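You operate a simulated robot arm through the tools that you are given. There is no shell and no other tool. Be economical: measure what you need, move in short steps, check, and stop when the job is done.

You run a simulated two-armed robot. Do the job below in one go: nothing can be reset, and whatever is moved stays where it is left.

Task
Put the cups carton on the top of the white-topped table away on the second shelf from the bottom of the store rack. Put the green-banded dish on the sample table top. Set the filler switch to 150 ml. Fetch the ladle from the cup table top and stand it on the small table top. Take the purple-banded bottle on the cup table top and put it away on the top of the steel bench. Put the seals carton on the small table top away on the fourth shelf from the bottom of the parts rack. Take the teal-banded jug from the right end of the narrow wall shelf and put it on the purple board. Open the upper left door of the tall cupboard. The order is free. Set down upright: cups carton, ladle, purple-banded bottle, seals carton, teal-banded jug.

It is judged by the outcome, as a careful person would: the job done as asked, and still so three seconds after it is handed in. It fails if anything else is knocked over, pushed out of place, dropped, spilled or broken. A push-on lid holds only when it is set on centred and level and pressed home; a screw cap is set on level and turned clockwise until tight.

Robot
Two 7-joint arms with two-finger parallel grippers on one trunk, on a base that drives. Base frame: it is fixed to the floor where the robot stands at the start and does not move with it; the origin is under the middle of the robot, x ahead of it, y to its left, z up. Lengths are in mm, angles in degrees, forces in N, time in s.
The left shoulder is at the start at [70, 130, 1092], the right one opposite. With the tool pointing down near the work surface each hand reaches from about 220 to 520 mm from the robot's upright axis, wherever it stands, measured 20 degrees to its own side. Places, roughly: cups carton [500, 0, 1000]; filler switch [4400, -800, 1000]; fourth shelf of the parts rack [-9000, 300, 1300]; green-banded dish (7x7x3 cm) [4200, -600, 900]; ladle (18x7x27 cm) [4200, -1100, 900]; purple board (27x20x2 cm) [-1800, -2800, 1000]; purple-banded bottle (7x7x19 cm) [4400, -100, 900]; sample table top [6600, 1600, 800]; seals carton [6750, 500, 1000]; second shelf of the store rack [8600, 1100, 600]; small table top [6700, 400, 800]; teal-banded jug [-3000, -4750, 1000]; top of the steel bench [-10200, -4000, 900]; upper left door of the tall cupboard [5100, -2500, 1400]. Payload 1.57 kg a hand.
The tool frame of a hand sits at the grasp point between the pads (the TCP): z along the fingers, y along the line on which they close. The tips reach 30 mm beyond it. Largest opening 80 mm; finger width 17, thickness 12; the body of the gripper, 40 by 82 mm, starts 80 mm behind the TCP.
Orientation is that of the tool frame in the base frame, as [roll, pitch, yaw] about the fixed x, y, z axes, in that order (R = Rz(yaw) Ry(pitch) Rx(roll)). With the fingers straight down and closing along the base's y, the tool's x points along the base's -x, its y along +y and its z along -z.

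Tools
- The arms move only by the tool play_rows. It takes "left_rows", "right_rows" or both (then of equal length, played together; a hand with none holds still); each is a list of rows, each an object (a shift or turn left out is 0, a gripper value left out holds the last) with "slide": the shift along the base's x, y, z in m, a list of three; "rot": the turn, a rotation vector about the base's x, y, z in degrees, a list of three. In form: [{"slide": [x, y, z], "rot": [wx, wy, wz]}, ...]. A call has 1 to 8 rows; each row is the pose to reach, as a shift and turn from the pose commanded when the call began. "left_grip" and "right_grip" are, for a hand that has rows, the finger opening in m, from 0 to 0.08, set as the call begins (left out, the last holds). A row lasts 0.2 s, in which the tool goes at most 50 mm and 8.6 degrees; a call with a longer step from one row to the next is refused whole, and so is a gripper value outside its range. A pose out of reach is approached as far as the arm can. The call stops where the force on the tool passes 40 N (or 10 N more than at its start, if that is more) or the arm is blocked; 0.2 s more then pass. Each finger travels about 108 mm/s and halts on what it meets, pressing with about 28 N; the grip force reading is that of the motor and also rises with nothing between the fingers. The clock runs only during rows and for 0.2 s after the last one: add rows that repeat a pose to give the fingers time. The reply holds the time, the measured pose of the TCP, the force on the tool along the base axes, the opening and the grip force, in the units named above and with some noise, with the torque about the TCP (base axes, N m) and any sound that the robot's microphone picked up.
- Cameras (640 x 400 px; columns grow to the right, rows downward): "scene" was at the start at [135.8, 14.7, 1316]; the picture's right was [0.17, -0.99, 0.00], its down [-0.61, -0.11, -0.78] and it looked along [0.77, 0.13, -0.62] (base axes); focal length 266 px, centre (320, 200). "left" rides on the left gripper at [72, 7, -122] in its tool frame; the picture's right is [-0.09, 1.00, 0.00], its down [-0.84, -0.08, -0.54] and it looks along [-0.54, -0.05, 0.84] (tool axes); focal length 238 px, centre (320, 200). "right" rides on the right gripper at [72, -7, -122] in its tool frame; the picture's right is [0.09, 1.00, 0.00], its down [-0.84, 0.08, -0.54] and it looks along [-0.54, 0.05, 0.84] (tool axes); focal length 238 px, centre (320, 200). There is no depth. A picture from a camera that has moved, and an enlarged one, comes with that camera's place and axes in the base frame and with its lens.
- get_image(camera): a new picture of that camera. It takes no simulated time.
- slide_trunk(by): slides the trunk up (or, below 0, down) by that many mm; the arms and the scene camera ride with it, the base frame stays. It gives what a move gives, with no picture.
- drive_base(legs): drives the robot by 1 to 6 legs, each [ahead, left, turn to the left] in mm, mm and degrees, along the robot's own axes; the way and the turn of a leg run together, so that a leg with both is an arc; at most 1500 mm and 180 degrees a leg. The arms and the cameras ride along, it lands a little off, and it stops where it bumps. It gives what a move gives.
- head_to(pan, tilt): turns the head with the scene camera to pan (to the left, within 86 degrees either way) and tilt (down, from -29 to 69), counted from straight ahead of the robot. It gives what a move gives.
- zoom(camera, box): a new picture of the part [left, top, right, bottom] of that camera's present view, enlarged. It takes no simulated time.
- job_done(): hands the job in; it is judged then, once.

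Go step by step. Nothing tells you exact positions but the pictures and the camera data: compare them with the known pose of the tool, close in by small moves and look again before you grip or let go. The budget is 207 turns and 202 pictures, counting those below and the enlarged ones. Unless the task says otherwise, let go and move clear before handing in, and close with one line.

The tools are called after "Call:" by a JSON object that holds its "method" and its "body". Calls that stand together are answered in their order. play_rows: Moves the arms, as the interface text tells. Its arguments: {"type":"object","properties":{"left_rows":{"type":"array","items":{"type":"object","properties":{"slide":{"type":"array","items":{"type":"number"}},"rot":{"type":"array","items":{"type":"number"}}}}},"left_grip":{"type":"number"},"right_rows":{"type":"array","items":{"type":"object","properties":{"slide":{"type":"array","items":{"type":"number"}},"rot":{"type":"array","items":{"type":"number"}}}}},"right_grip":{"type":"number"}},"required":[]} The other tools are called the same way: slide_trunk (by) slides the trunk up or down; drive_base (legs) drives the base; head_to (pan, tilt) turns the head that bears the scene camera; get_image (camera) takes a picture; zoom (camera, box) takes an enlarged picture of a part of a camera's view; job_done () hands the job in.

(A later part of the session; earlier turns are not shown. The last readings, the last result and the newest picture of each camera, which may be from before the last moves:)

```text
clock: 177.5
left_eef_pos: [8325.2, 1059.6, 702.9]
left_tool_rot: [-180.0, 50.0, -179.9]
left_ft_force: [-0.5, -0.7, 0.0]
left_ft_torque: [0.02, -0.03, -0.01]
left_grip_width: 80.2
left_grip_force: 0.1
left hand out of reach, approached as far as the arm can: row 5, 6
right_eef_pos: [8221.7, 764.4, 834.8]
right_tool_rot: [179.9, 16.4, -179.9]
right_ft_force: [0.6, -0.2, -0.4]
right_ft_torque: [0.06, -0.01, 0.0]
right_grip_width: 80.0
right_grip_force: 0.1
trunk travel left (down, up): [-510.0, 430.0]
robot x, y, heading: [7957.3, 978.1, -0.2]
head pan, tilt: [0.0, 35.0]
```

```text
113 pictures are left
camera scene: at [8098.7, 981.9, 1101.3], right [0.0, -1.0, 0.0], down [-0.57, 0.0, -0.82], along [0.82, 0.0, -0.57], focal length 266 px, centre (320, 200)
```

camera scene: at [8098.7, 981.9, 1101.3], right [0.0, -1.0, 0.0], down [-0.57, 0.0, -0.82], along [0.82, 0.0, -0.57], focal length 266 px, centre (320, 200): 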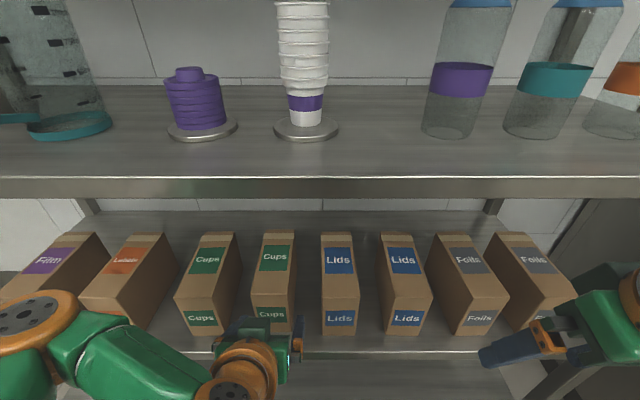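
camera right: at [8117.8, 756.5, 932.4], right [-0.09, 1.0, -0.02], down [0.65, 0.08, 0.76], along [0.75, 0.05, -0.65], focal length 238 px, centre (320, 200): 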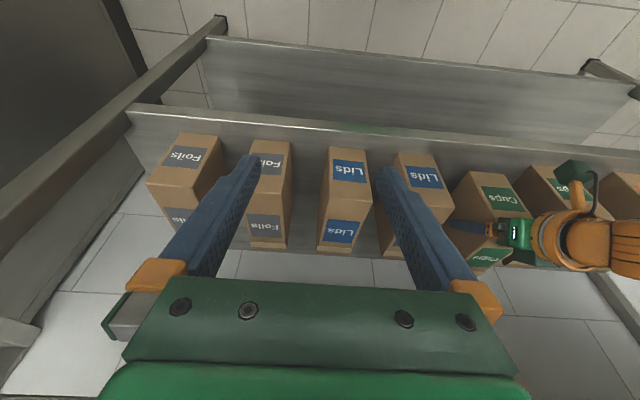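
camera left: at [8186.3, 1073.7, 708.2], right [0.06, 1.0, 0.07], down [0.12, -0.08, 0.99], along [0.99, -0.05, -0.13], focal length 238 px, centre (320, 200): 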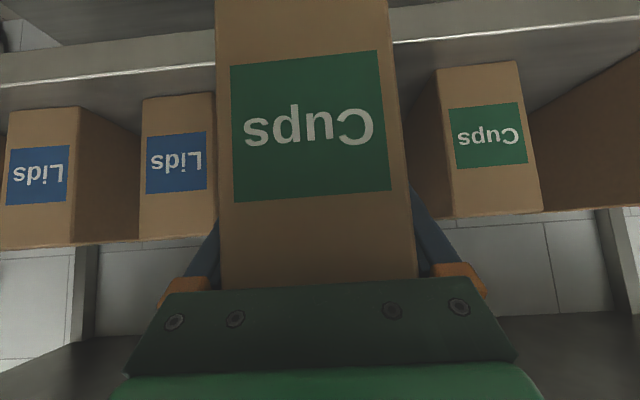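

The cups carton stands on the second shelf beside its kind. I back out, then raise the trunk and drive to the tall cupboard, facing it.

Call:
{"method": "drive_base", "body": {"legs": [[-330, 0, 0]]}}

Call:
{"method": "slide_trunk", "body": {"by": 270}}

Call:
{"method": "drive_base", "body": {"legs": [[0, -1500, 0], [0, -1200, 0], [0, 0, -90], [0, -1400, 0], [0, -1000, 0]]}}

Call:
{"method": "head_to", "body": {"pan": 0, "tilt": 15}}

Call:
{"method": "get_image", "body": {"camera": "scene"}}

```text
clock: 179.7
left_eef_pos: [7996.9, 1061.2, 702.3]
left_tool_rot: [-179.9, 49.9, -179.5]
left_ft_force: [-0.3, 0.7, 0.3]
left_ft_torque: [-0.03, 0.01, -0.01]
left_grip_width: 80.1
left_grip_force: 0.1
right_eef_pos: [7896.4, 765.5, 835.5]
right_tool_rot: [179.8, 16.4, -179.4]
right_ft_force: [-0.4, 0.1, -0.4]
right_ft_torque: [0.0, -0.02, -0.01]
right_grip_width: 80.2
right_grip_force: 0.1
trunk travel left (down, up): [-510.0, 430.0]
robot x, y, heading: [7636.3, 978.9, 0.5]
head pan, tilt: [0.0, 35.0]
```

```text
clock: 182.4
left_eef_pos: [7997.1, 1062.9, 972.4]
left_tool_rot: [-180.0, 50.0, -179.5]
left_ft_force: [0.1, 0.4, 0.9]
left_ft_torque: [0.0, -0.02, -0.02]
left_grip_width: 79.9
left_grip_force: 0.0
right_eef_pos: [7896.2, 765.3, 1105.8]
right_tool_rot: [179.9, 16.4, -179.4]
right_ft_force: [0.7, 0.2, 0.0]
right_ft_torque: [0.02, -0.02, -0.03]
right_grip_width: 79.9
right_grip_force: 0.1
trunk travel left (down, up): [-780.0, 160.0]
robot x, y, heading: [7632.5, 977.4, 0.2]
head pan, tilt: [0.0, 35.0]
```

```text
clock: 210.9
left_eef_pos: [5309.1, -2063.4, 972.0]
left_tool_rot: [180.0, 50.1, 88.9]
left_ft_force: [-0.7, 0.1, 0.3]
left_ft_torque: [0.04, 0.0, -0.01]
left_grip_width: 80.0
left_grip_force: 0.1
right_eef_pos: [5016.0, -1953.0, 1104.6]
right_tool_rot: [179.9, 16.4, 89.1]
right_ft_force: [0.3, -0.7, 0.1]
right_ft_torque: [-0.01, 0.0, -0.01]
right_grip_width: 80.0
right_grip_force: 0.0
trunk travel left (down, up): [-780.0, 160.0]
robot x, y, heading: [5236.1, -1700.0, -91.0]
head pan, tilt: [0.0, 35.0]
```

```text
clock: 211.7
left_eef_pos: [5308.9, -2063.9, 972.4]
left_tool_rot: [-180.0, 50.1, 88.9]
left_ft_force: [-0.5, 0.6, -0.5]
left_ft_torque: [0.02, 0.02, 0.01]
left_grip_width: 79.8
left_grip_force: 0.0
right_eef_pos: [5015.2, -1954.1, 1104.9]
right_tool_rot: [179.9, 16.4, 89.0]
right_ft_force: [-0.3, 0.9, -0.1]
right_ft_torque: [0.0, 0.02, 0.0]
right_grip_width: 80.4
right_grip_force: 0.1
trunk travel left (down, up): [-780.0, 160.0]
robot x, y, heading: [5239.3, -1695.8, -91.3]
head pan, tilt: [0.0, 15.0]
```

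```text
112 pictures are left
camera scene: at [5235.5, -1839.7, 1403.2], right [-1.0, 0.02, 0.0], down [0.01, 0.26, -0.97], along [-0.02, -0.97, -0.26], focal length 266 px, centre (320, 200)
```

scene: 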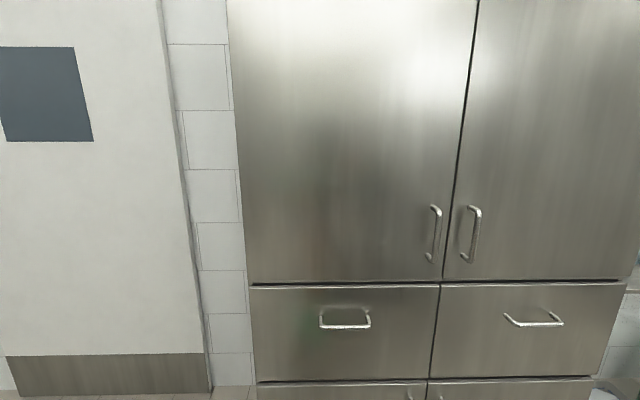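

The upper-left door's handle is a vertical bar at about [4886,-2560,1110]; hinges on the left at x≈5430. I move to it and turn the right hand to point forward.

Call:
{"method": "play_rows", "body": {"right_rows": [{"rot": [-8.4, 0.1, 0]}, {"rot": [-16.8, 0.3, 0]}, {"rot": [-25.2, 0.4, 0]}, {"rot": [-33.6, 0.6, 0]}, {"rot": [-42, 0.7, 0]}, {"rot": [-50.4, 0.9, 0]}, {"rot": [-58.6, 1.0, 0]}, {"rot": [-58.6, 1.0, 0]}], "right_grip": 0.06}}

Call:
{"method": "drive_base", "body": {"legs": [[0, -250, 1], [100, 0, 0]]}}

Call:
{"method": "get_image", "body": {"camera": "scene"}}

Call:
{"method": "get_image", "body": {"camera": "right"}}

```text
clock: 213.5
left_eef_pos: [5308.3, -2064.4, 972.9]
left_tool_rot: [180.0, 50.0, 89.0]
left_ft_force: [0.3, 0.0, 0.7]
left_ft_torque: [0.01, -0.01, 0.01]
left_grip_width: 80.0
left_grip_force: 0.1
right_eef_pos: [4899.5, -1939.1, 1167.6]
right_tool_rot: [179.8, 75.1, 88.9]
right_ft_force: [0.6, -0.1, 0.4]
right_ft_torque: [0.01, 0.01, -0.05]
right_grip_width: 60.1
right_grip_force: 0.1
right hand out of reach, approached as far as the arm can: row 2, 3, 4, 5, 6, 7, 8
trunk travel left (down, up): [-780.0, 160.0]
robot x, y, heading: [5234.9, -1698.3, -91.4]
head pan, tilt: [0.0, 15.0]
```

```text
clock: 216.1
left_eef_pos: [5060.7, -2157.6, 973.8]
left_tool_rot: [-179.9, 50.1, 89.9]
left_ft_force: [-0.6, 0.1, 1.1]
left_ft_torque: [-0.03, -0.02, -0.02]
left_grip_width: 80.0
left_grip_force: 0.1
right_eef_pos: [4649.3, -2038.7, 1169.1]
right_tool_rot: [179.8, 75.1, 89.9]
right_ft_force: [0.0, -0.6, -0.3]
right_ft_torque: [0.03, 0.02, 0.0]
right_grip_width: 59.9
right_grip_force: 0.1
trunk travel left (down, up): [-780.0, 160.0]
robot x, y, heading: [4985.1, -1792.5, -90.3]
head pan, tilt: [0.0, 15.0]
```

```text
111 pictures are left
camera scene: at [4983.7, -1934.0, 1403.6], right [-1.0, 0.0, 0.0], down [0.0, 0.26, -0.97], along [0.0, -0.97, -0.26], focal length 266 px, centre (320, 200)
```

scene: 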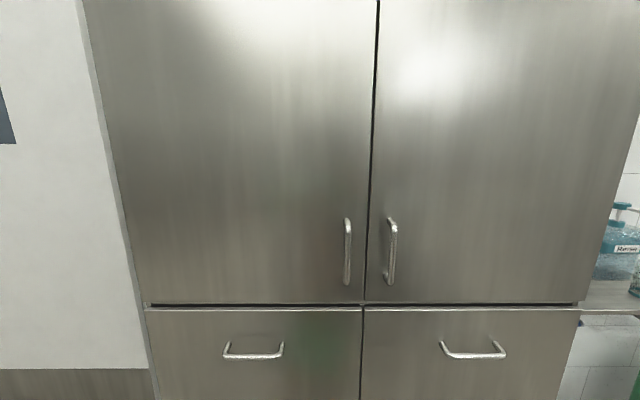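

```text
110 pictures are left
camera right: at [4642.4, -1903.6, 1132.6], right [1.0, 0.03, -0.09], down [0.08, 0.31, 0.95], along [0.05, -0.95, 0.31], focal length 238 px, centre (320, 200)
```

right: 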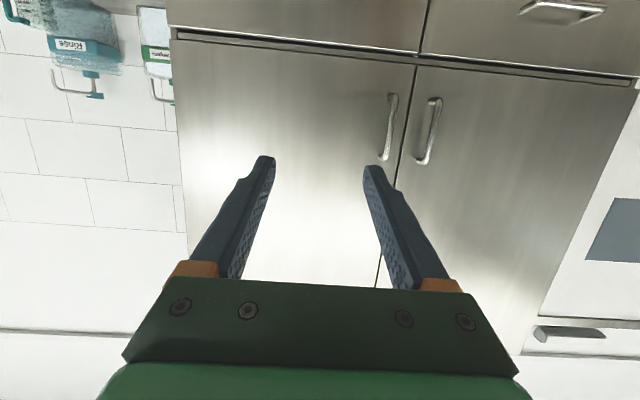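

The handle bar triangulates to [4921,-2500,1127], hinge near [5442,-2540]. I drive a little closer and bring the right hand in front of the bar.

Call:
{"method": "drive_base", "body": {"legs": [[105, 45, 0.3]]}}

Call:
{"method": "play_rows", "body": {"right_rows": [{"slide": [0.028, -0.03, -0.005]}, {"slide": [0.056, -0.06, -0.01]}, {"slide": [0.084, -0.09, -0.016]}, {"slide": [0.112, -0.12, -0.021]}, {"slide": [0.14, -0.15, -0.026]}, {"slide": [0.168, -0.18, -0.032]}, {"slide": [0.186, -0.21, -0.037]}, {"slide": [0.19, -0.24, -0.042]}]}}

Call:
{"method": "get_image", "body": {"camera": "right"}}

Call:
{"method": "get_image", "body": {"camera": "scene"}}

```text
clock: 217.3
left_eef_pos: [5107.6, -2261.6, 973.4]
left_tool_rot: [180.0, 50.1, 90.1]
left_ft_force: [-0.4, 0.2, -0.3]
left_ft_torque: [-0.01, -0.01, -0.01]
left_grip_width: 80.2
left_grip_force: 0.0
right_eef_pos: [4695.5, -2146.7, 1169.5]
right_tool_rot: [179.5, 75.1, 89.8]
right_ft_force: [0.0, 0.6, 0.0]
right_ft_torque: [0.0, -0.01, -0.02]
right_grip_width: 59.8
right_grip_force: 0.0
trunk travel left (down, up): [-780.0, 160.0]
robot x, y, heading: [5027.4, -1898.5, -90.0]
head pan, tilt: [0.0, 15.0]
```

```text
clock: 219.1
left_eef_pos: [5107.8, -2265.1, 972.2]
left_tool_rot: [-180.0, 49.8, 90.2]
left_ft_force: [0.2, 0.1, -0.2]
left_ft_torque: [0.0, 0.0, -0.03]
left_grip_width: 79.8
left_grip_force: 0.1
right_eef_pos: [4891.4, -2388.8, 1125.9]
right_tool_rot: [179.7, 74.9, 90.2]
right_ft_force: [0.6, -1.0, 0.2]
right_ft_torque: [0.03, -0.05, 0.01]
right_grip_width: 60.0
right_grip_force: 0.0
right hand out of reach, approached as far as the arm can: row 1, 2, 3, 4, 5, 6
trunk travel left (down, up): [-780.0, 160.0]
robot x, y, heading: [5027.6, -1902.1, -89.9]
head pan, tilt: [0.0, 15.0]
```

```text
109 pictures are left
camera right: at [4882.2, -2252.5, 1089.0], right [1.0, 0.03, -0.09], down [0.07, 0.31, 0.95], along [0.06, -0.95, 0.3], focal length 238 px, centre (320, 200)
```

right: 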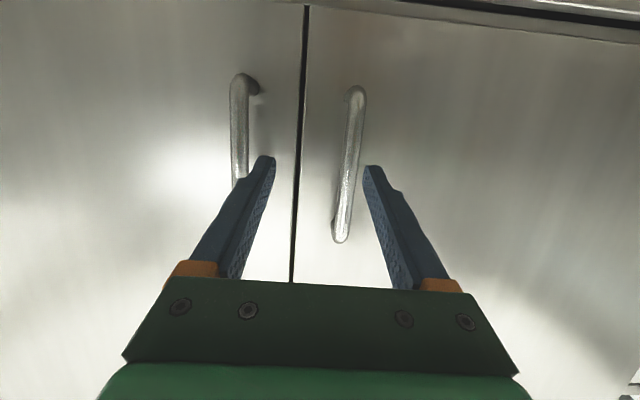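

```text
108 pictures are left
camera scene: at [5030.4, -2043.6, 1403.1], right [-1.0, 0.0, 0.0], down [0.0, 0.26, -0.97], along [0.0, -0.97, -0.26], focal length 266 px, centre (320, 200)
```

scene: 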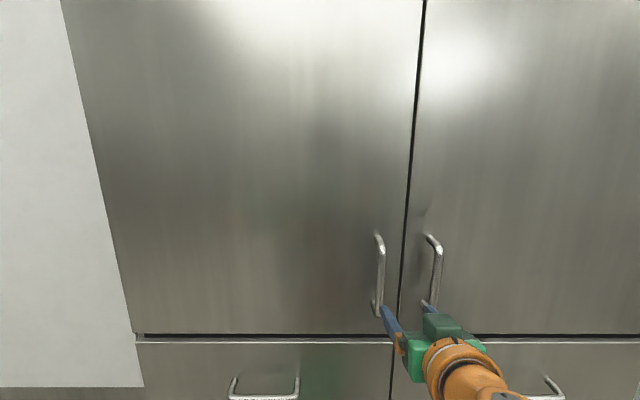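

The bar is 31 mm to the left; I shift, advance onto it and grip.

Call:
{"method": "play_rows", "body": {"right_rows": [{"slide": [0.031, 0, 0]}, {"slide": [0.031, -0.035, 0.002]}, {"slide": [0.031, -0.07, 0.003]}, {"slide": [0.031, -0.098, 0.003]}, {"slide": [0.031, -0.098, 0.003]}]}}

Call:
{"method": "get_image", "body": {"camera": "right"}}

```text
clock: 220.3
left_eef_pos: [5108.2, -2258.9, 974.0]
left_tool_rot: [179.9, 50.2, 90.2]
left_ft_force: [-0.4, -0.1, 0.3]
left_ft_torque: [-0.02, -0.01, -0.01]
left_grip_width: 79.6
left_grip_force: 0.0
right_eef_pos: [4918.6, -2481.3, 1133.9]
right_tool_rot: [179.9, 75.3, 90.3]
right_ft_force: [0.0, 9.7, 2.7]
right_ft_torque: [-0.1, 0.19, -0.28]
right_grip_width: 59.7
right_grip_force: 0.0
trunk travel left (down, up): [-780.0, 160.0]
robot x, y, heading: [5029.4, -1896.3, -89.7]
head pan, tilt: [0.0, 15.0]
```

```text
107 pictures are left
camera right: at [4910.5, -2345.3, 1096.5], right [1.0, 0.03, -0.09], down [0.07, 0.31, 0.95], along [0.06, -0.95, 0.31], focal length 238 px, centre (320, 200)
```

right: 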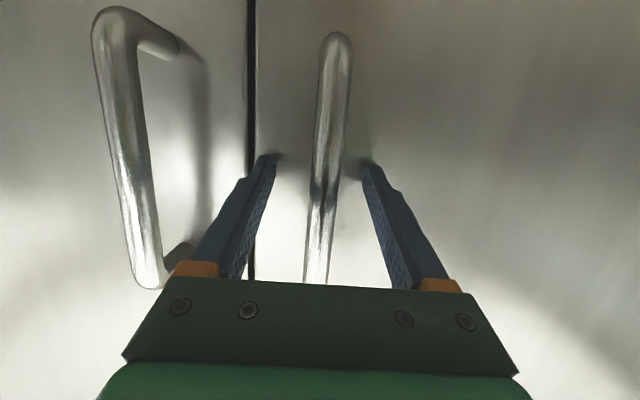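

Call:
{"method": "play_rows", "body": {"right_rows": [{"slide": [0, 0.005, 0]}, {"slide": [0, 0.005, 0]}]}}

Call:
{"method": "play_rows", "body": {"right_rows": [{}, {}, {}, {}], "right_grip": 0.0}}

Call:
{"method": "get_image", "body": {"camera": "right"}}

```text
clock: 220.9
left_eef_pos: [5109.1, -2263.7, 973.6]
left_tool_rot: [-179.9, 50.0, 90.2]
left_ft_force: [0.1, 0.3, 0.0]
left_ft_torque: [0.01, -0.02, 0.01]
left_grip_width: 79.9
left_grip_force: 0.1
right_eef_pos: [4918.9, -2481.2, 1131.4]
right_tool_rot: [179.8, 75.0, 90.2]
right_ft_force: [0.0, 1.6, 0.9]
right_ft_torque: [-0.02, 0.0, -0.05]
right_grip_width: 59.6
right_grip_force: 0.0
trunk travel left (down, up): [-780.0, 160.0]
robot x, y, heading: [5029.6, -1901.0, -89.9]
head pan, tilt: [0.0, 15.0]
```

```text
clock: 221.9
left_eef_pos: [5108.8, -2263.0, 974.2]
left_tool_rot: [-180.0, 49.9, 90.3]
left_ft_force: [0.8, -0.2, -0.5]
left_ft_torque: [-0.03, -0.01, -0.02]
left_grip_width: 80.0
left_grip_force: 0.0
right_eef_pos: [4920.6, -2481.3, 1131.3]
right_tool_rot: [179.9, 74.9, 90.5]
right_ft_force: [3.4, 3.0, -1.7]
right_ft_torque: [0.21, -0.01, 0.02]
right_grip_width: 15.8
right_grip_force: 31.5
trunk travel left (down, up): [-780.0, 160.0]
robot x, y, heading: [5031.2, -1899.7, -89.9]
head pan, tilt: [0.0, 15.0]
```

```text
106 pictures are left
camera right: at [4912.1, -2345.2, 1094.5], right [1.0, 0.03, -0.09], down [0.08, 0.31, 0.95], along [0.06, -0.95, 0.3], focal length 238 px, centre (320, 200)
```

right: 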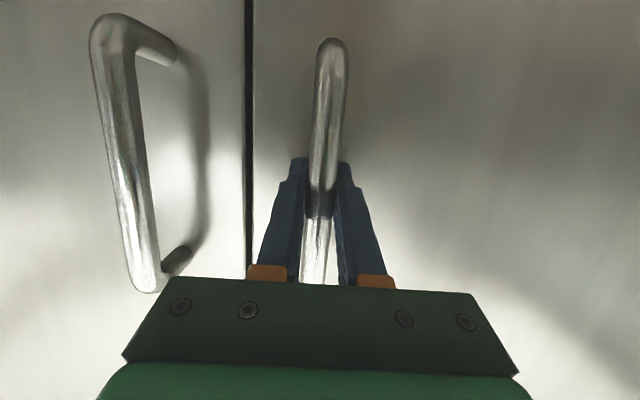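

The bar is gripped. I now swing the whole robot about the hinge (at about [5428,-2520]) with base arcs, starting with 12°.

Call:
{"method": "drive_base", "body": {"legs": [[-83, 130, -12]]}}

Call:
{"method": "get_image", "body": {"camera": "scene"}}

Call:
{"method": "get_image", "body": {"camera": "right"}}

```text
clock: 223.3
left_eef_pos: [5167.1, -2204.4, 972.7]
left_tool_rot: [179.9, 49.9, 78.3]
left_ft_force: [0.7, 0.3, -1.0]
left_ft_torque: [0.02, -0.02, -0.01]
left_grip_width: 79.9
left_grip_force: 0.1
right_eef_pos: [4937.6, -2378.2, 1130.7]
right_tool_rot: [179.4, 75.2, 77.9]
right_ft_force: [-2.8, 0.0, -0.2]
right_ft_torque: [-0.64, 0.15, -0.08]
right_grip_width: 16.0
right_grip_force: 31.4
trunk travel left (down, up): [-780.0, 160.0]
robot x, y, heading: [5166.0, -1826.9, -101.7]
head pan, tilt: [0.0, 15.0]
```

```text
105 pictures are left
camera scene: at [5136.3, -1970.7, 1403.3], right [-0.98, 0.2, 0.0], down [0.05, 0.25, -0.97], along [-0.2, -0.95, -0.26], focal length 266 px, centre (320, 200)
```

scene: 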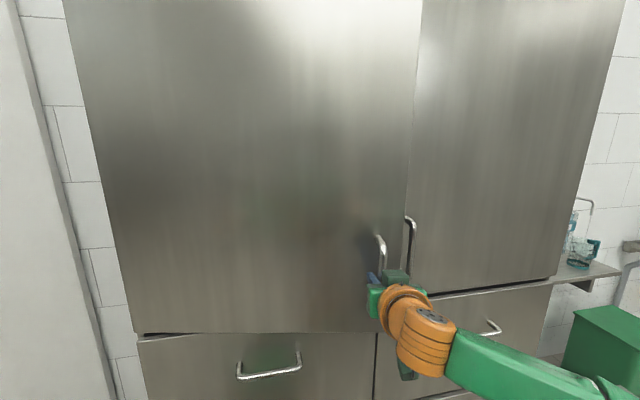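

```text
104 pictures are left
camera right: at [4957.4, -2244.2, 1094.3], right [0.98, -0.17, -0.09], down [0.13, 0.29, 0.95], along [-0.14, -0.94, 0.3], focal length 238 px, centre (320, 200)
```

right: 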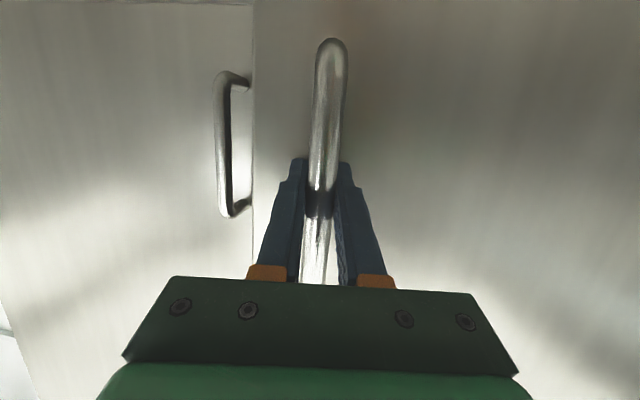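

The door follows smoothly with low force. I continue in 15° arcs.

Call:
{"method": "drive_base", "body": {"legs": [[-104, 162, -15], [-104, 162, -15]]}}

Call:
{"method": "drive_base", "body": {"legs": [[-104, 162, -15], [-104, 162, -15]]}}

Call:
{"method": "get_image", "body": {"camera": "scene"}}

Call:
{"method": "get_image", "body": {"camera": "right"}}

```text
clock: 226.0
left_eef_pos: [5353.6, -2118.4, 972.3]
left_tool_rot: [179.8, 49.9, 48.3]
left_ft_force: [0.6, -0.7, -0.3]
left_ft_torque: [0.0, -0.01, 0.01]
left_grip_width: 80.3
left_grip_force: 0.0
right_eef_pos: [5066.8, -2153.4, 1130.7]
right_tool_rot: [179.1, 75.1, 47.8]
right_ft_force: [-3.4, 3.4, -3.6]
right_ft_torque: [-0.43, 0.42, -0.07]
right_grip_width: 15.7
right_grip_force: 31.1
trunk travel left (down, up): [-780.0, 160.0]
robot x, y, heading: [5537.2, -1790.7, -131.5]
head pan, tilt: [0.0, 15.0]
```

```text
clock: 228.7
left_eef_pos: [5564.7, -2131.9, 971.9]
left_tool_rot: [179.6, 49.9, 18.5]
left_ft_force: [0.1, 0.4, 0.1]
left_ft_torque: [-0.03, -0.03, -0.02]
left_grip_width: 79.9
left_grip_force: 0.0
right_eef_pos: [5297.1, -2021.3, 1130.6]
right_tool_rot: [179.0, 75.1, 18.0]
right_ft_force: [-1.8, 6.7, -5.3]
right_ft_torque: [-0.18, 0.71, -0.03]
right_grip_width: 15.7
right_grip_force: 31.4
trunk travel left (down, up): [-780.0, 160.0]
robot x, y, heading: [5886.3, -1941.6, -161.2]
head pan, tilt: [0.0, 15.0]
```

```text
103 pictures are left
camera scene: at [5750.1, -1985.4, 1403.1], right [-0.32, 0.95, 0.0], down [0.25, 0.08, -0.97], along [-0.91, -0.31, -0.26], focal length 266 px, centre (320, 200)
```

scene: 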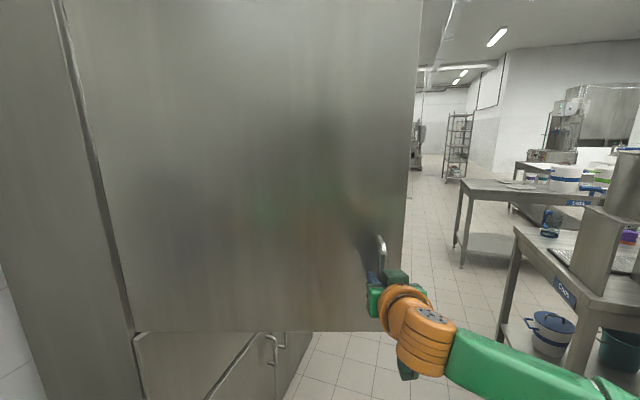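

```text
102 pictures are left
camera right: at [5423.7, -1971.9, 1094.0], right [0.35, -0.93, -0.08], down [0.32, 0.03, 0.95], along [-0.88, -0.35, 0.31], focal length 238 px, centre (320, 200)
```

right: 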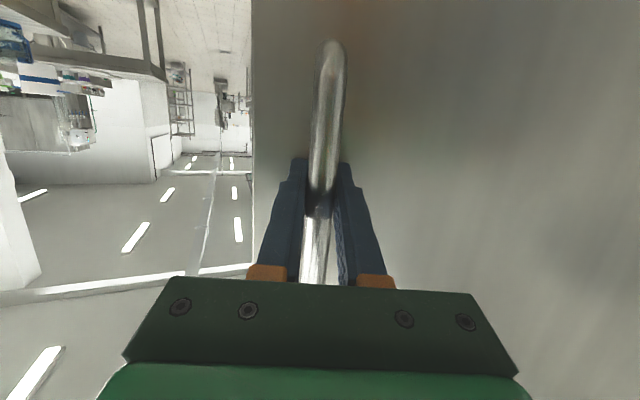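

About 72° open; one more 15° arc, then I release and back away.

Call:
{"method": "drive_base", "body": {"legs": [[-104, 162, -15]]}}

Call:
{"method": "play_rows", "body": {"right_rows": [{}, {}, {}], "right_grip": 0.06}}

Call:
{"method": "drive_base", "body": {"legs": [[-250, 0, 0]]}}

Call:
{"method": "get_image", "body": {"camera": "scene"}}

```text
clock: 230.3
left_eef_pos: [5659.8, -2178.8, 971.6]
left_tool_rot: [179.7, 49.9, 3.8]
left_ft_force: [0.4, -0.4, 0.1]
left_ft_torque: [0.04, -0.02, -0.03]
left_grip_width: 80.0
left_grip_force: 0.1
right_eef_pos: [5430.1, -2004.7, 1131.2]
right_tool_rot: [179.1, 75.1, 3.4]
right_ft_force: [-0.4, 5.2, -6.3]
right_ft_torque: [-0.04, 0.67, -0.06]
right_grip_width: 15.9
right_grip_force: 30.9
trunk travel left (down, up): [-780.0, 160.0]
robot x, y, heading: [6024.1, -2079.7, -176.3]
head pan, tilt: [0.0, 15.0]
```

```text
clock: 231.1
left_eef_pos: [5661.1, -2181.8, 972.2]
left_tool_rot: [180.0, 50.0, 3.9]
left_ft_force: [0.1, 0.4, -0.4]
left_ft_torque: [0.0, -0.02, 0.03]
left_grip_width: 79.9
left_grip_force: 0.1
right_eef_pos: [5432.0, -2006.6, 1132.0]
right_tool_rot: [179.6, 75.2, 3.9]
right_ft_force: [-0.1, 0.1, -0.2]
right_ft_torque: [0.0, -0.03, 0.02]
right_grip_width: 59.8
right_grip_force: 0.2
trunk travel left (down, up): [-780.0, 160.0]
robot x, y, heading: [6022.9, -2078.5, -176.3]
head pan, tilt: [0.0, 15.0]
```

```text
clock: 232.9
left_eef_pos: [5911.9, -2165.5, 971.9]
left_tool_rot: [-180.0, 49.9, 4.0]
left_ft_force: [0.5, -0.3, 0.6]
left_ft_torque: [0.0, 0.0, 0.0]
left_grip_width: 80.1
left_grip_force: 0.1
right_eef_pos: [5680.8, -1991.0, 1130.8]
right_tool_rot: [179.7, 75.1, 4.0]
right_ft_force: [0.1, 0.7, 0.2]
right_ft_torque: [0.0, 0.02, 0.03]
right_grip_width: 60.4
right_grip_force: 0.0
trunk travel left (down, up): [-780.0, 160.0]
robot x, y, heading: [6269.8, -2062.9, -176.2]
head pan, tilt: [0.0, 15.0]
```

```text
101 pictures are left
camera scene: at [6127.2, -2072.2, 1403.0], right [-0.07, 1.0, 0.0], down [0.26, 0.02, -0.97], along [-0.96, -0.07, -0.26], focal length 266 px, centre (320, 200)
```

scene: 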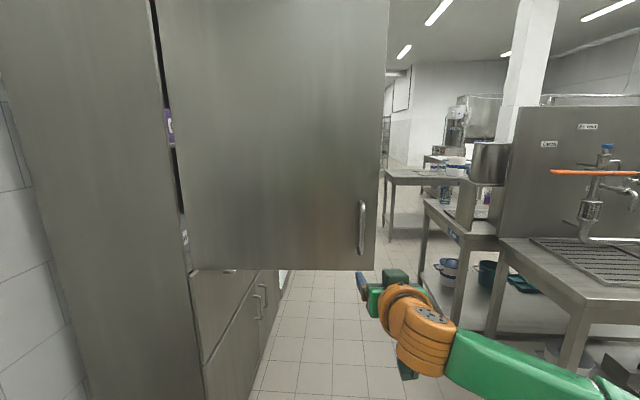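

The upper-left door stands open at nearly 90°. I tuck the right arm, turn to face +x in the open floor, and drive back to the front of the cup table for the ladle and bottle.

Call:
{"method": "play_rows", "body": {"right_rows": [{"slide": [0.04, 0.003, 0]}, {"slide": [0.08, 0.006, 0]}, {"slide": [0.12, 0.009, 0]}, {"slide": [0.16, 0.012, 0]}, {"slide": [0.18, 0.013, 0]}, {"slide": [0.18, 0.013, 0]}]}}

Call:
{"method": "drive_base", "body": {"legs": [[0, -410, 0], [0, 0, 176.2], [-1300, 0, 0]]}}

Call:
{"method": "drive_base", "body": {"legs": [[0, -90, 0], [-1500, 0, 0]]}}

Call:
{"method": "head_to", "body": {"pan": 40, "tilt": 25}}

Call:
{"method": "get_image", "body": {"camera": "scene"}}

```text
clock: 234.3
left_eef_pos: [5912.9, -2164.0, 973.0]
left_tool_rot: [180.0, 50.0, 4.0]
left_ft_force: [0.4, -0.4, -0.2]
left_ft_torque: [0.02, -0.02, 0.01]
left_grip_width: 80.0
left_grip_force: 0.1
right_eef_pos: [5846.8, -1989.2, 1139.7]
right_tool_rot: [179.7, 75.2, 4.0]
right_ft_force: [0.1, -0.4, 1.0]
right_ft_torque: [-0.01, 0.03, 0.02]
right_grip_width: 59.9
right_grip_force: 0.0
right hand out of reach, approached as far as the arm can: row 4, 5, 6
trunk travel left (down, up): [-780.0, 160.0]
robot x, y, heading: [6273.2, -2065.5, -176.0]
head pan, tilt: [0.0, 15.0]
```

```text
clock: 250.2
left_eef_pos: [5295.5, -1547.8, 973.1]
left_tool_rot: [-180.0, 50.0, 179.0]
left_ft_force: [-0.2, -1.3, 0.2]
left_ft_torque: [-0.04, -0.02, 0.04]
left_grip_width: 80.0
left_grip_force: 0.1
right_eef_pos: [5345.9, -1728.1, 1138.8]
right_tool_rot: [179.6, 75.0, 178.7]
right_ft_force: [0.5, -0.3, -0.4]
right_ft_torque: [0.01, -0.01, 0.03]
right_grip_width: 60.0
right_grip_force: 0.0
trunk travel left (down, up): [-780.0, 160.0]
robot x, y, heading: [4929.5, -1620.2, -1.0]
head pan, tilt: [0.0, 15.0]
```

```text
clock: 258.2
left_eef_pos: [3809.3, -1617.8, 971.7]
left_tool_rot: [180.0, 49.9, -179.4]
left_ft_force: [0.5, -0.2, 0.2]
left_ft_torque: [0.02, 0.0, 0.01]
left_grip_width: 80.2
left_grip_force: 0.0
right_eef_pos: [3863.8, -1799.1, 1139.1]
right_tool_rot: [179.7, 75.2, -179.5]
right_ft_force: [1.5, -0.4, 0.0]
right_ft_torque: [-0.02, -0.02, 0.02]
right_grip_width: 60.2
right_grip_force: 0.0
trunk travel left (down, up): [-780.0, 160.0]
robot x, y, heading: [3441.9, -1698.8, 0.3]
head pan, tilt: [0.0, 15.0]
```

```text
clock: 259.3
left_eef_pos: [3807.9, -1619.4, 972.1]
left_tool_rot: [179.9, 49.9, -179.4]
left_ft_force: [-0.1, -0.4, -0.1]
left_ft_torque: [0.0, -0.02, -0.02]
left_grip_width: 79.9
left_grip_force: 0.0
right_eef_pos: [3863.2, -1799.0, 1139.0]
right_tool_rot: [179.7, 75.2, -179.6]
right_ft_force: [-0.1, 0.6, 0.2]
right_ft_torque: [0.0, 0.01, -0.02]
right_grip_width: 60.0
right_grip_force: 0.1
trunk travel left (down, up): [-780.0, 160.0]
robot x, y, heading: [3439.8, -1699.6, 0.3]
head pan, tilt: [40.0, 25.0]
```

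```text
100 pictures are left
camera scene: at [3564.9, -1639.6, 1387.0], right [0.65, -0.76, 0.0], down [-0.32, -0.27, -0.91], along [0.69, 0.59, -0.42], focal length 266 px, centre (320, 200)
```

scene: 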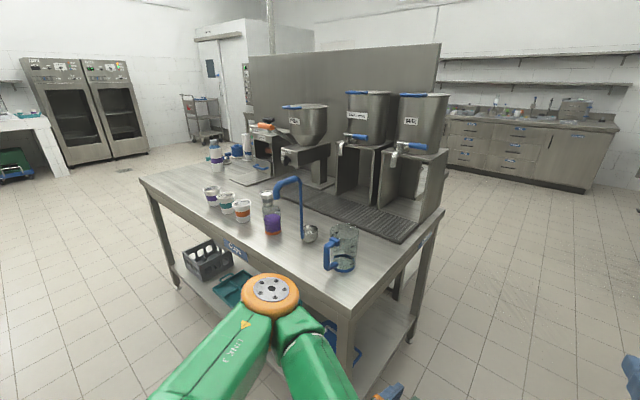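

I slide left in front of the ladle and look closely at its shape.

Call:
{"method": "drive_base", "body": {"legs": [[0, 700, 0]]}}

Call:
{"method": "head_to", "body": {"pan": -5, "tilt": 28}}

Call:
{"method": "get_image", "body": {"camera": "scene"}}

Call:
{"method": "get_image", "body": {"camera": "right"}}

```text
clock: 263.1
left_eef_pos: [3804.7, -927.7, 972.9]
left_tool_rot: [179.9, 49.9, -179.7]
left_ft_force: [-0.9, -0.1, 0.3]
left_ft_torque: [-0.01, 0.01, -0.02]
left_grip_width: 80.1
left_grip_force: 0.1
right_eef_pos: [3859.1, -1107.8, 1139.8]
right_tool_rot: [179.6, 75.2, 180.0]
right_ft_force: [0.7, -0.2, -0.6]
right_ft_torque: [-0.02, 0.0, -0.01]
right_grip_width: 60.2
right_grip_force: 0.1
trunk travel left (down, up): [-780.0, 160.0]
robot x, y, heading: [3442.3, -1007.6, 0.1]
head pan, tilt: [40.0, 25.0]
```

```text
clock: 264.2
left_eef_pos: [3804.9, -926.1, 972.0]
left_tool_rot: [179.9, 50.0, -179.7]
left_ft_force: [-0.2, 0.8, -0.4]
left_ft_torque: [0.0, -0.04, 0.01]
left_grip_width: 80.1
left_grip_force: 0.1
right_eef_pos: [3858.1, -1106.5, 1140.8]
right_tool_rot: [179.6, 75.2, -179.9]
right_ft_force: [0.8, 0.4, -0.2]
right_ft_torque: [0.0, -0.01, 0.0]
right_grip_width: 59.9
right_grip_force: 0.1
trunk travel left (down, up): [-780.0, 160.0]
robot x, y, heading: [3436.3, -1006.1, 0.3]
head pan, tilt: [-5.0, 28.0]
```

```text
99 pictures are left
camera scene: at [3581.2, -1013.4, 1382.2], right [-0.08, -1.0, 0.0], down [-0.47, 0.04, -0.88], along [0.88, -0.07, -0.47], focal length 266 px, centre (320, 200)
```

scene: 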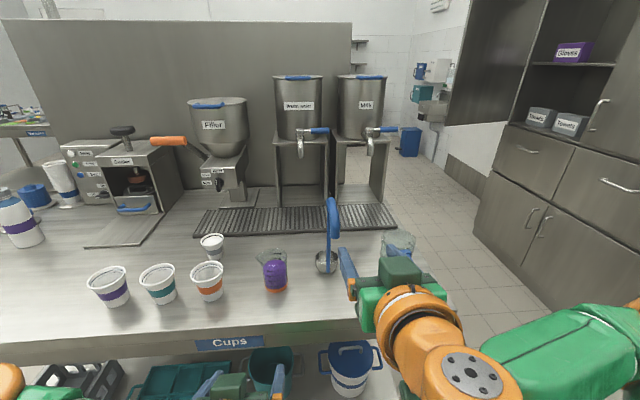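

```text
98 pictures are left
camera right: at [3722.1, -1115.3, 1102.5], right [-0.03, 1.0, -0.09], down [-0.31, 0.07, 0.95], along [0.95, 0.06, 0.31], focal length 238 px, centre (320, 200)
```

right: 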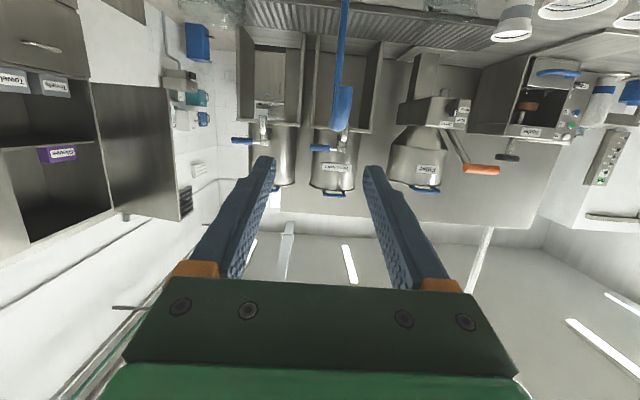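

Call:
{"method": "zoom", "body": {"camera": "scene", "box": [280, 185, 376, 245]}}

Call:
{"method": "zoom", "body": {"camera": "scene", "box": [272, 230, 368, 290]}}

Call:
{"method": "zoom", "body": {"camera": "right", "box": [270, 0, 430, 100]}}

```text
6.67 times, centred on (328, 215) of scene
camera zoom: at [3581.2, -1013.4, 1382.2], right [-0.08, -1.0, 0.0], down [-0.47, 0.04, -0.88], along [0.88, -0.07, -0.47], focal length 1775 px, centre (267, 100)
```

zoom: 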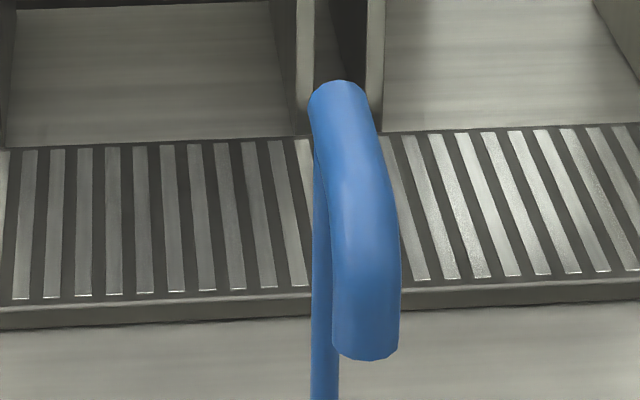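

```text
6.67 times, centred on (320, 260) of scene
camera zoom: at [3581.2, -1013.4, 1382.2], right [-0.08, -1.0, 0.0], down [-0.47, 0.04, -0.88], along [0.88, -0.07, -0.47], focal length 1775 px, centre (320, -200)
```

zoom: 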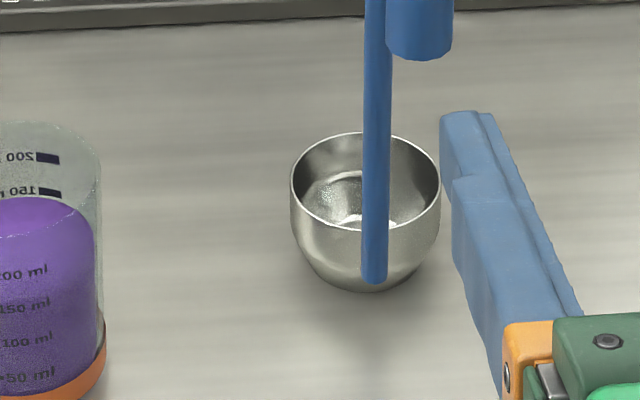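

```text
4.00 times, centred on (350, 50) of right
camera zoom: at [3722.1, -1115.3, 1102.5], right [-0.03, 1.0, -0.09], down [-0.31, 0.07, 0.95], along [0.95, 0.06, 0.31], focal length 953 px, centre (200, 800)
```

zoom: 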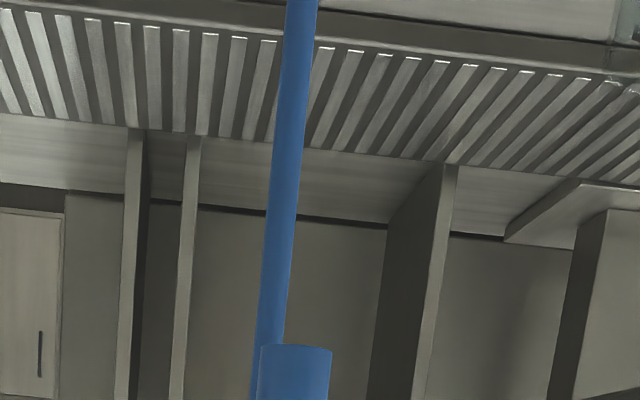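

The ladle's rod is at about [4132,-1080], its fat hook reaches toward me to x≈4010 with its lowest end at z≈1055. I'll grip the thin rod at z≈985 from below the hook with a level hand; first I level and lower the hand.

Call:
{"method": "play_rows", "body": {"right_rows": [{"slide": [0, 0.007, -0.03], "rot": [0, -5, 0]}, {"slide": [0, 0.014, -0.06], "rot": [0, -10, 0]}, {"slide": [0, 0.02, -0.095], "rot": [0, -14.8, 0]}, {"slide": [0, 0.027, -0.13], "rot": [0, -14.8, 0]}, {"slide": [0, 0.027, -0.155], "rot": [0, -14.8, 0]}, {"slide": [0, 0.027, -0.155], "rot": [0, -14.8, 0]}], "right_grip": 0.08}}

Call:
{"method": "get_image", "body": {"camera": "right"}}

Call:
{"method": "get_image", "body": {"camera": "scene"}}

```text
clock: 265.6
left_eef_pos: [3803.5, -927.9, 972.7]
left_tool_rot: [180.0, 49.9, -179.9]
left_ft_force: [-0.3, 0.2, -0.1]
left_ft_torque: [0.04, -0.01, -0.02]
left_grip_width: 79.8
left_grip_force: 0.1
right_eef_pos: [3865.5, -1056.4, 1001.1]
right_tool_rot: [-170.7, 89.8, -170.5]
right_ft_force: [-0.5, 0.0, -0.3]
right_ft_torque: [0.0, 0.02, 0.02]
right_grip_width: 79.9
right_grip_force: 0.0
right hand out of reach, approached as far as the arm can: row 1, 4, 5, 6
trunk travel left (down, up): [-780.0, 160.0]
robot x, y, heading: [3438.2, -1008.9, 0.4]
head pan, tilt: [-5.0, 28.0]
```

```text
94 pictures are left
camera right: at [3742.4, -1064.1, 930.7], right [-0.01, 1.0, -0.09], down [-0.54, 0.07, 0.84], along [0.84, 0.05, 0.54], focal length 238 px, centre (320, 200)
```

right: 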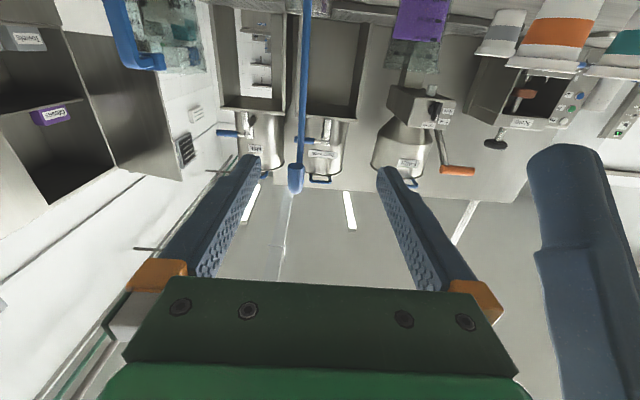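

```text
93 pictures are left
camera scene: at [3581.3, -1013.6, 1382.2], right [-0.08, -1.0, 0.0], down [-0.47, 0.04, -0.88], along [0.88, -0.07, -0.47], focal length 266 px, centre (320, 200)
```

scene: 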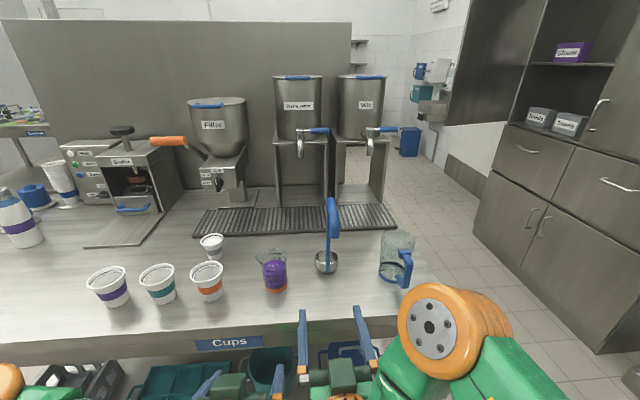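

Call:
{"method": "drive_base", "body": {"legs": [[60, -25, -0.3]]}}

Call:
{"method": "play_rows", "body": {"right_rows": [{"slide": [0.01, 0, -0.01]}, {"slide": [0.02, 0, -0.022]}, {"slide": [0.02, 0, -0.022]}]}}

Call:
{"method": "zoom", "body": {"camera": "scene", "box": [260, 180, 420, 280]}}

Call:
{"method": "get_image", "body": {"camera": "right"}}

```text
clock: 266.6
left_eef_pos: [3863.6, -952.6, 972.9]
left_tool_rot: [-179.8, 50.2, -179.9]
left_ft_force: [1.1, -0.5, -0.4]
left_ft_torque: [-0.04, 0.0, -0.03]
left_grip_width: 80.2
left_grip_force: 0.1
right_eef_pos: [3922.4, -1081.1, 1002.5]
right_tool_rot: [-84.6, 89.9, -84.6]
right_ft_force: [-0.2, -0.8, 0.3]
right_ft_torque: [0.0, -0.02, 0.0]
right_grip_width: 79.8
right_grip_force: 0.1
trunk travel left (down, up): [-780.0, 160.0]
robot x, y, heading: [3499.2, -1029.9, 0.0]
head pan, tilt: [-5.0, 28.0]
```

```text
clock: 267.4
left_eef_pos: [3866.5, -954.4, 971.2]
left_tool_rot: [179.9, 49.9, -180.0]
left_ft_force: [-0.7, -0.3, -0.1]
left_ft_torque: [0.01, 0.0, -0.02]
left_grip_width: 80.0
left_grip_force: 0.1
right_eef_pos: [3943.0, -1070.7, 989.5]
right_tool_rot: [-175.3, 89.6, -175.5]
right_ft_force: [0.3, -0.6, -0.4]
right_ft_torque: [0.02, 0.04, 0.01]
right_grip_width: 80.2
right_grip_force: 0.0
right hand out of reach, approached as far as the arm can: row 1, 2, 3
trunk travel left (down, up): [-780.0, 160.0]
robot x, y, heading: [3500.8, -1031.6, -0.1]
head pan, tilt: [-5.0, 28.0]
```

```text
4.00 times, centred on (340, 230) of scene
camera zoom: at [3643.5, -1039.6, 1382.1], right [-0.09, -1.0, 0.0], down [-0.47, 0.04, -0.88], along [0.88, -0.08, -0.47], focal length 1065 px, centre (240, 80)
```

zoom: 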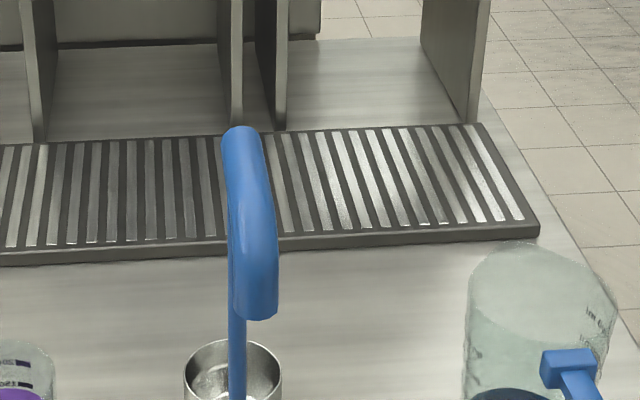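

```text
91 pictures are left
camera right: at [3818.9, -1077.3, 919.2], right [0.0, 1.0, -0.09], down [-0.54, 0.08, 0.84], along [0.84, 0.05, 0.53], focal length 238 px, centre (320, 200)
```

right: 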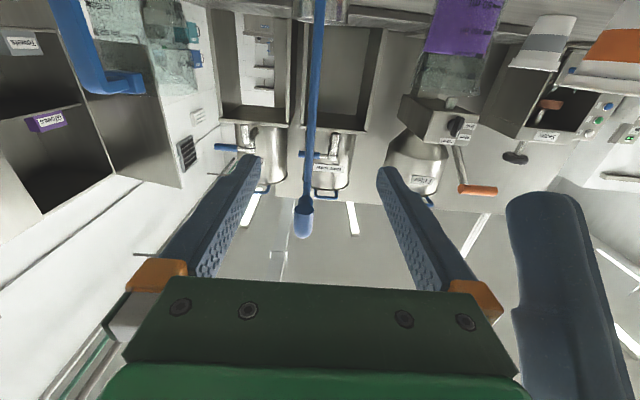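

The rod is centred between the fingers within 9 mm and the hook's end is above the palm. I drive ahead 120 mm and look.

Call:
{"method": "drive_base", "body": {"legs": [[120, 0, 0]]}}

Call:
{"method": "play_rows", "body": {"right_rows": [{"slide": [0.01, -0.005, -0.004]}, {"slide": [0.02, -0.01, -0.006]}, {"slide": [0.02, -0.01, -0.006]}]}}

Call:
{"method": "get_image", "body": {"camera": "right"}}

Call:
{"method": "get_image", "body": {"camera": "scene"}}

```text
clock: 268.6
left_eef_pos: [3984.6, -953.5, 972.7]
left_tool_rot: [180.0, 50.1, 180.0]
left_ft_force: [-0.7, -0.1, 0.7]
left_ft_torque: [0.01, 0.01, 0.04]
left_grip_width: 80.1
left_grip_force: 0.1
right_eef_pos: [4059.0, -1071.3, 990.5]
right_tool_rot: [-169.0, 89.7, -169.2]
right_ft_force: [0.1, -0.9, 0.4]
right_ft_torque: [-0.04, 0.01, 0.0]
right_grip_width: 80.1
right_grip_force: 0.1
trunk travel left (down, up): [-780.0, 160.0]
robot x, y, heading: [3621.0, -1026.9, -0.2]
head pan, tilt: [-5.0, 28.0]
```

```text
clock: 269.4
left_eef_pos: [3985.2, -953.5, 972.7]
left_tool_rot: [180.0, 49.9, -179.9]
left_ft_force: [0.6, 0.6, 0.1]
left_ft_torque: [-0.01, -0.01, 0.04]
left_grip_width: 80.0
left_grip_force: 0.0
right_eef_pos: [4078.2, -1068.8, 993.6]
right_tool_rot: [-174.4, 89.4, -174.9]
right_ft_force: [-0.3, -0.1, -0.3]
right_ft_torque: [-0.04, 0.0, -0.03]
right_grip_width: 79.9
right_grip_force: 0.0
right hand out of reach, approached as far as the arm can: row 1, 2, 3
trunk travel left (down, up): [-780.0, 160.0]
robot x, y, heading: [3620.1, -1028.6, -0.1]
head pan, tilt: [-5.0, 28.0]
```

```text
90 pictures are left
camera right: at [3954.6, -1075.9, 923.6], right [0.01, 1.0, -0.09], down [-0.53, 0.08, 0.84], along [0.85, 0.04, 0.53], focal length 238 px, centre (320, 200)
```

right: 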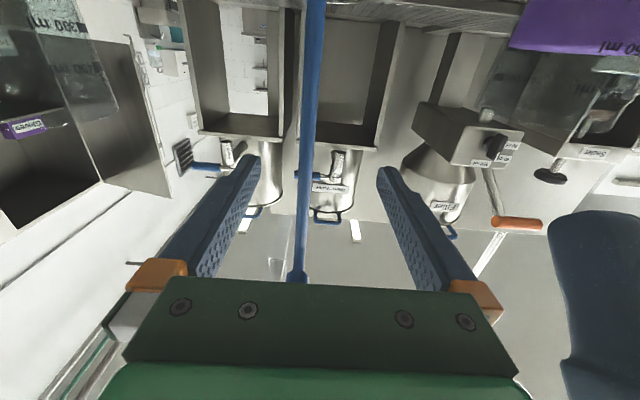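

```text
89 pictures are left
camera scene: at [3762.5, -1039.1, 1382.2], right [-0.09, -1.0, 0.0], down [-0.47, 0.04, -0.88], along [0.88, -0.08, -0.47], focal length 266 px, centre (320, 200)
```

scene: 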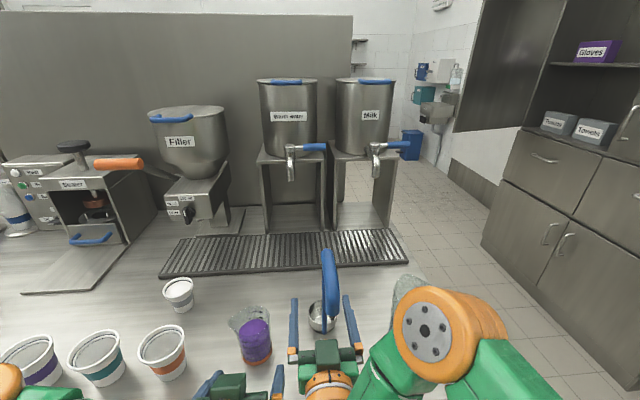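

Call:
{"method": "drive_base", "body": {"legs": [[50, -9, 0]]}}

Call:
{"method": "get_image", "body": {"camera": "right"}}

Call:
{"method": "zoom", "body": {"camera": "scene", "box": [240, 230, 432, 350]}}

```text
clock: 270.4
left_eef_pos: [4029.4, -961.2, 974.1]
left_tool_rot: [180.0, 50.2, -179.9]
left_ft_force: [-0.9, 0.0, 0.7]
left_ft_torque: [0.02, -0.02, 0.01]
left_grip_width: 80.1
left_grip_force: 0.1
right_eef_pos: [4121.3, -1076.8, 994.9]
right_tool_rot: [-160.8, 89.7, -161.1]
right_ft_force: [-0.7, 0.1, -1.4]
right_ft_torque: [0.0, 0.03, -0.01]
right_grip_width: 80.1
right_grip_force: 0.0
trunk travel left (down, up): [-780.0, 160.0]
robot x, y, heading: [3669.4, -1039.0, 0.1]
head pan, tilt: [-5.0, 28.0]
```

```text
88 pictures are left
camera right: at [3999.4, -1084.0, 925.3], right [0.01, 1.0, -0.09], down [-0.54, 0.08, 0.84], along [0.84, 0.04, 0.54], focal length 238 px, centre (320, 200)
```

right: 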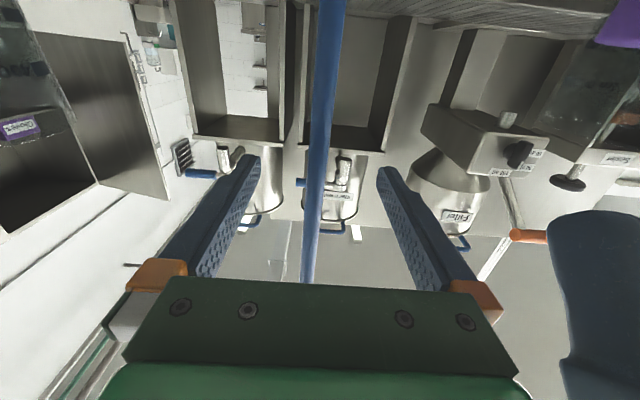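

```text
3.33 times, centred on (336, 290) of scene
camera zoom: at [3805.1, -1047.0, 1382.9], right [-0.09, -1.0, 0.0], down [-0.46, 0.04, -0.89], along [0.88, -0.08, -0.47], focal length 888 px, centre (267, -100)
```

zoom: 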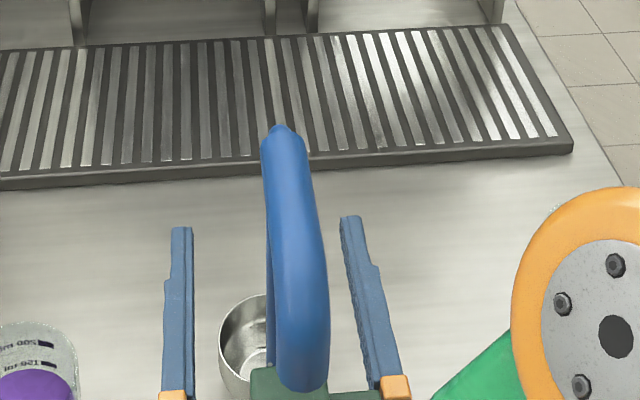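

The rod stands between the pads. I close on it.

Call:
{"method": "play_rows", "body": {"right_rows": [{}, {}, {}, {}, {}], "right_grip": 0.0}}

Call:
{"method": "get_image", "body": {"camera": "right"}}

Call:
{"method": "zoom", "body": {"camera": "scene", "box": [240, 230, 432, 350]}}

```text
clock: 271.6
left_eef_pos: [4035.1, -962.4, 973.1]
left_tool_rot: [-180.0, 49.9, -180.0]
left_ft_force: [0.3, 0.3, 0.6]
left_ft_torque: [-0.04, 0.02, -0.04]
left_grip_width: 80.0
left_grip_force: 0.1
right_eef_pos: [4126.5, -1077.2, 991.5]
right_tool_rot: [-174.9, 89.5, -175.4]
right_ft_force: [0.3, -0.6, 0.0]
right_ft_torque: [-0.01, 0.04, -0.01]
right_grip_width: 9.6
right_grip_force: 28.3
trunk travel left (down, up): [-780.0, 160.0]
robot x, y, heading: [3672.0, -1040.9, 0.0]
head pan, tilt: [-5.0, 28.0]
```

```text
86 pictures are left
camera right: at [4003.5, -1084.7, 923.5], right [0.01, 1.0, -0.09], down [-0.53, 0.08, 0.84], along [0.85, 0.04, 0.53], focal length 238 px, centre (320, 200)
```

right: 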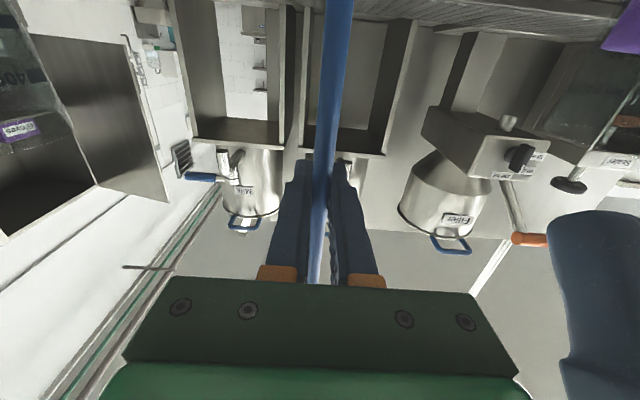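

```text
3.33 times, centred on (336, 290) of scene
camera zoom: at [3811.7, -1048.1, 1382.1], right [-0.09, -1.0, 0.0], down [-0.47, 0.04, -0.88], along [0.88, -0.08, -0.47], focal length 888 px, centre (267, -100)
```

zoom: 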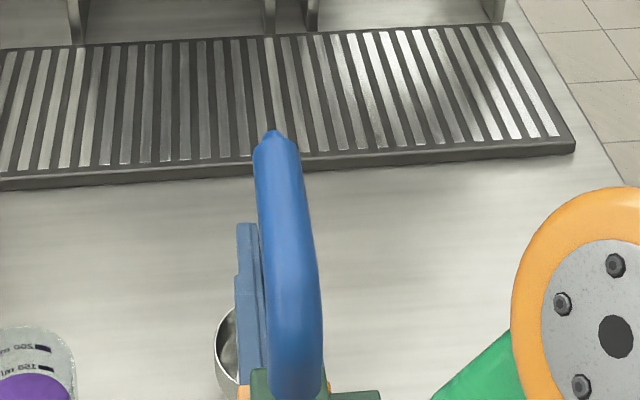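

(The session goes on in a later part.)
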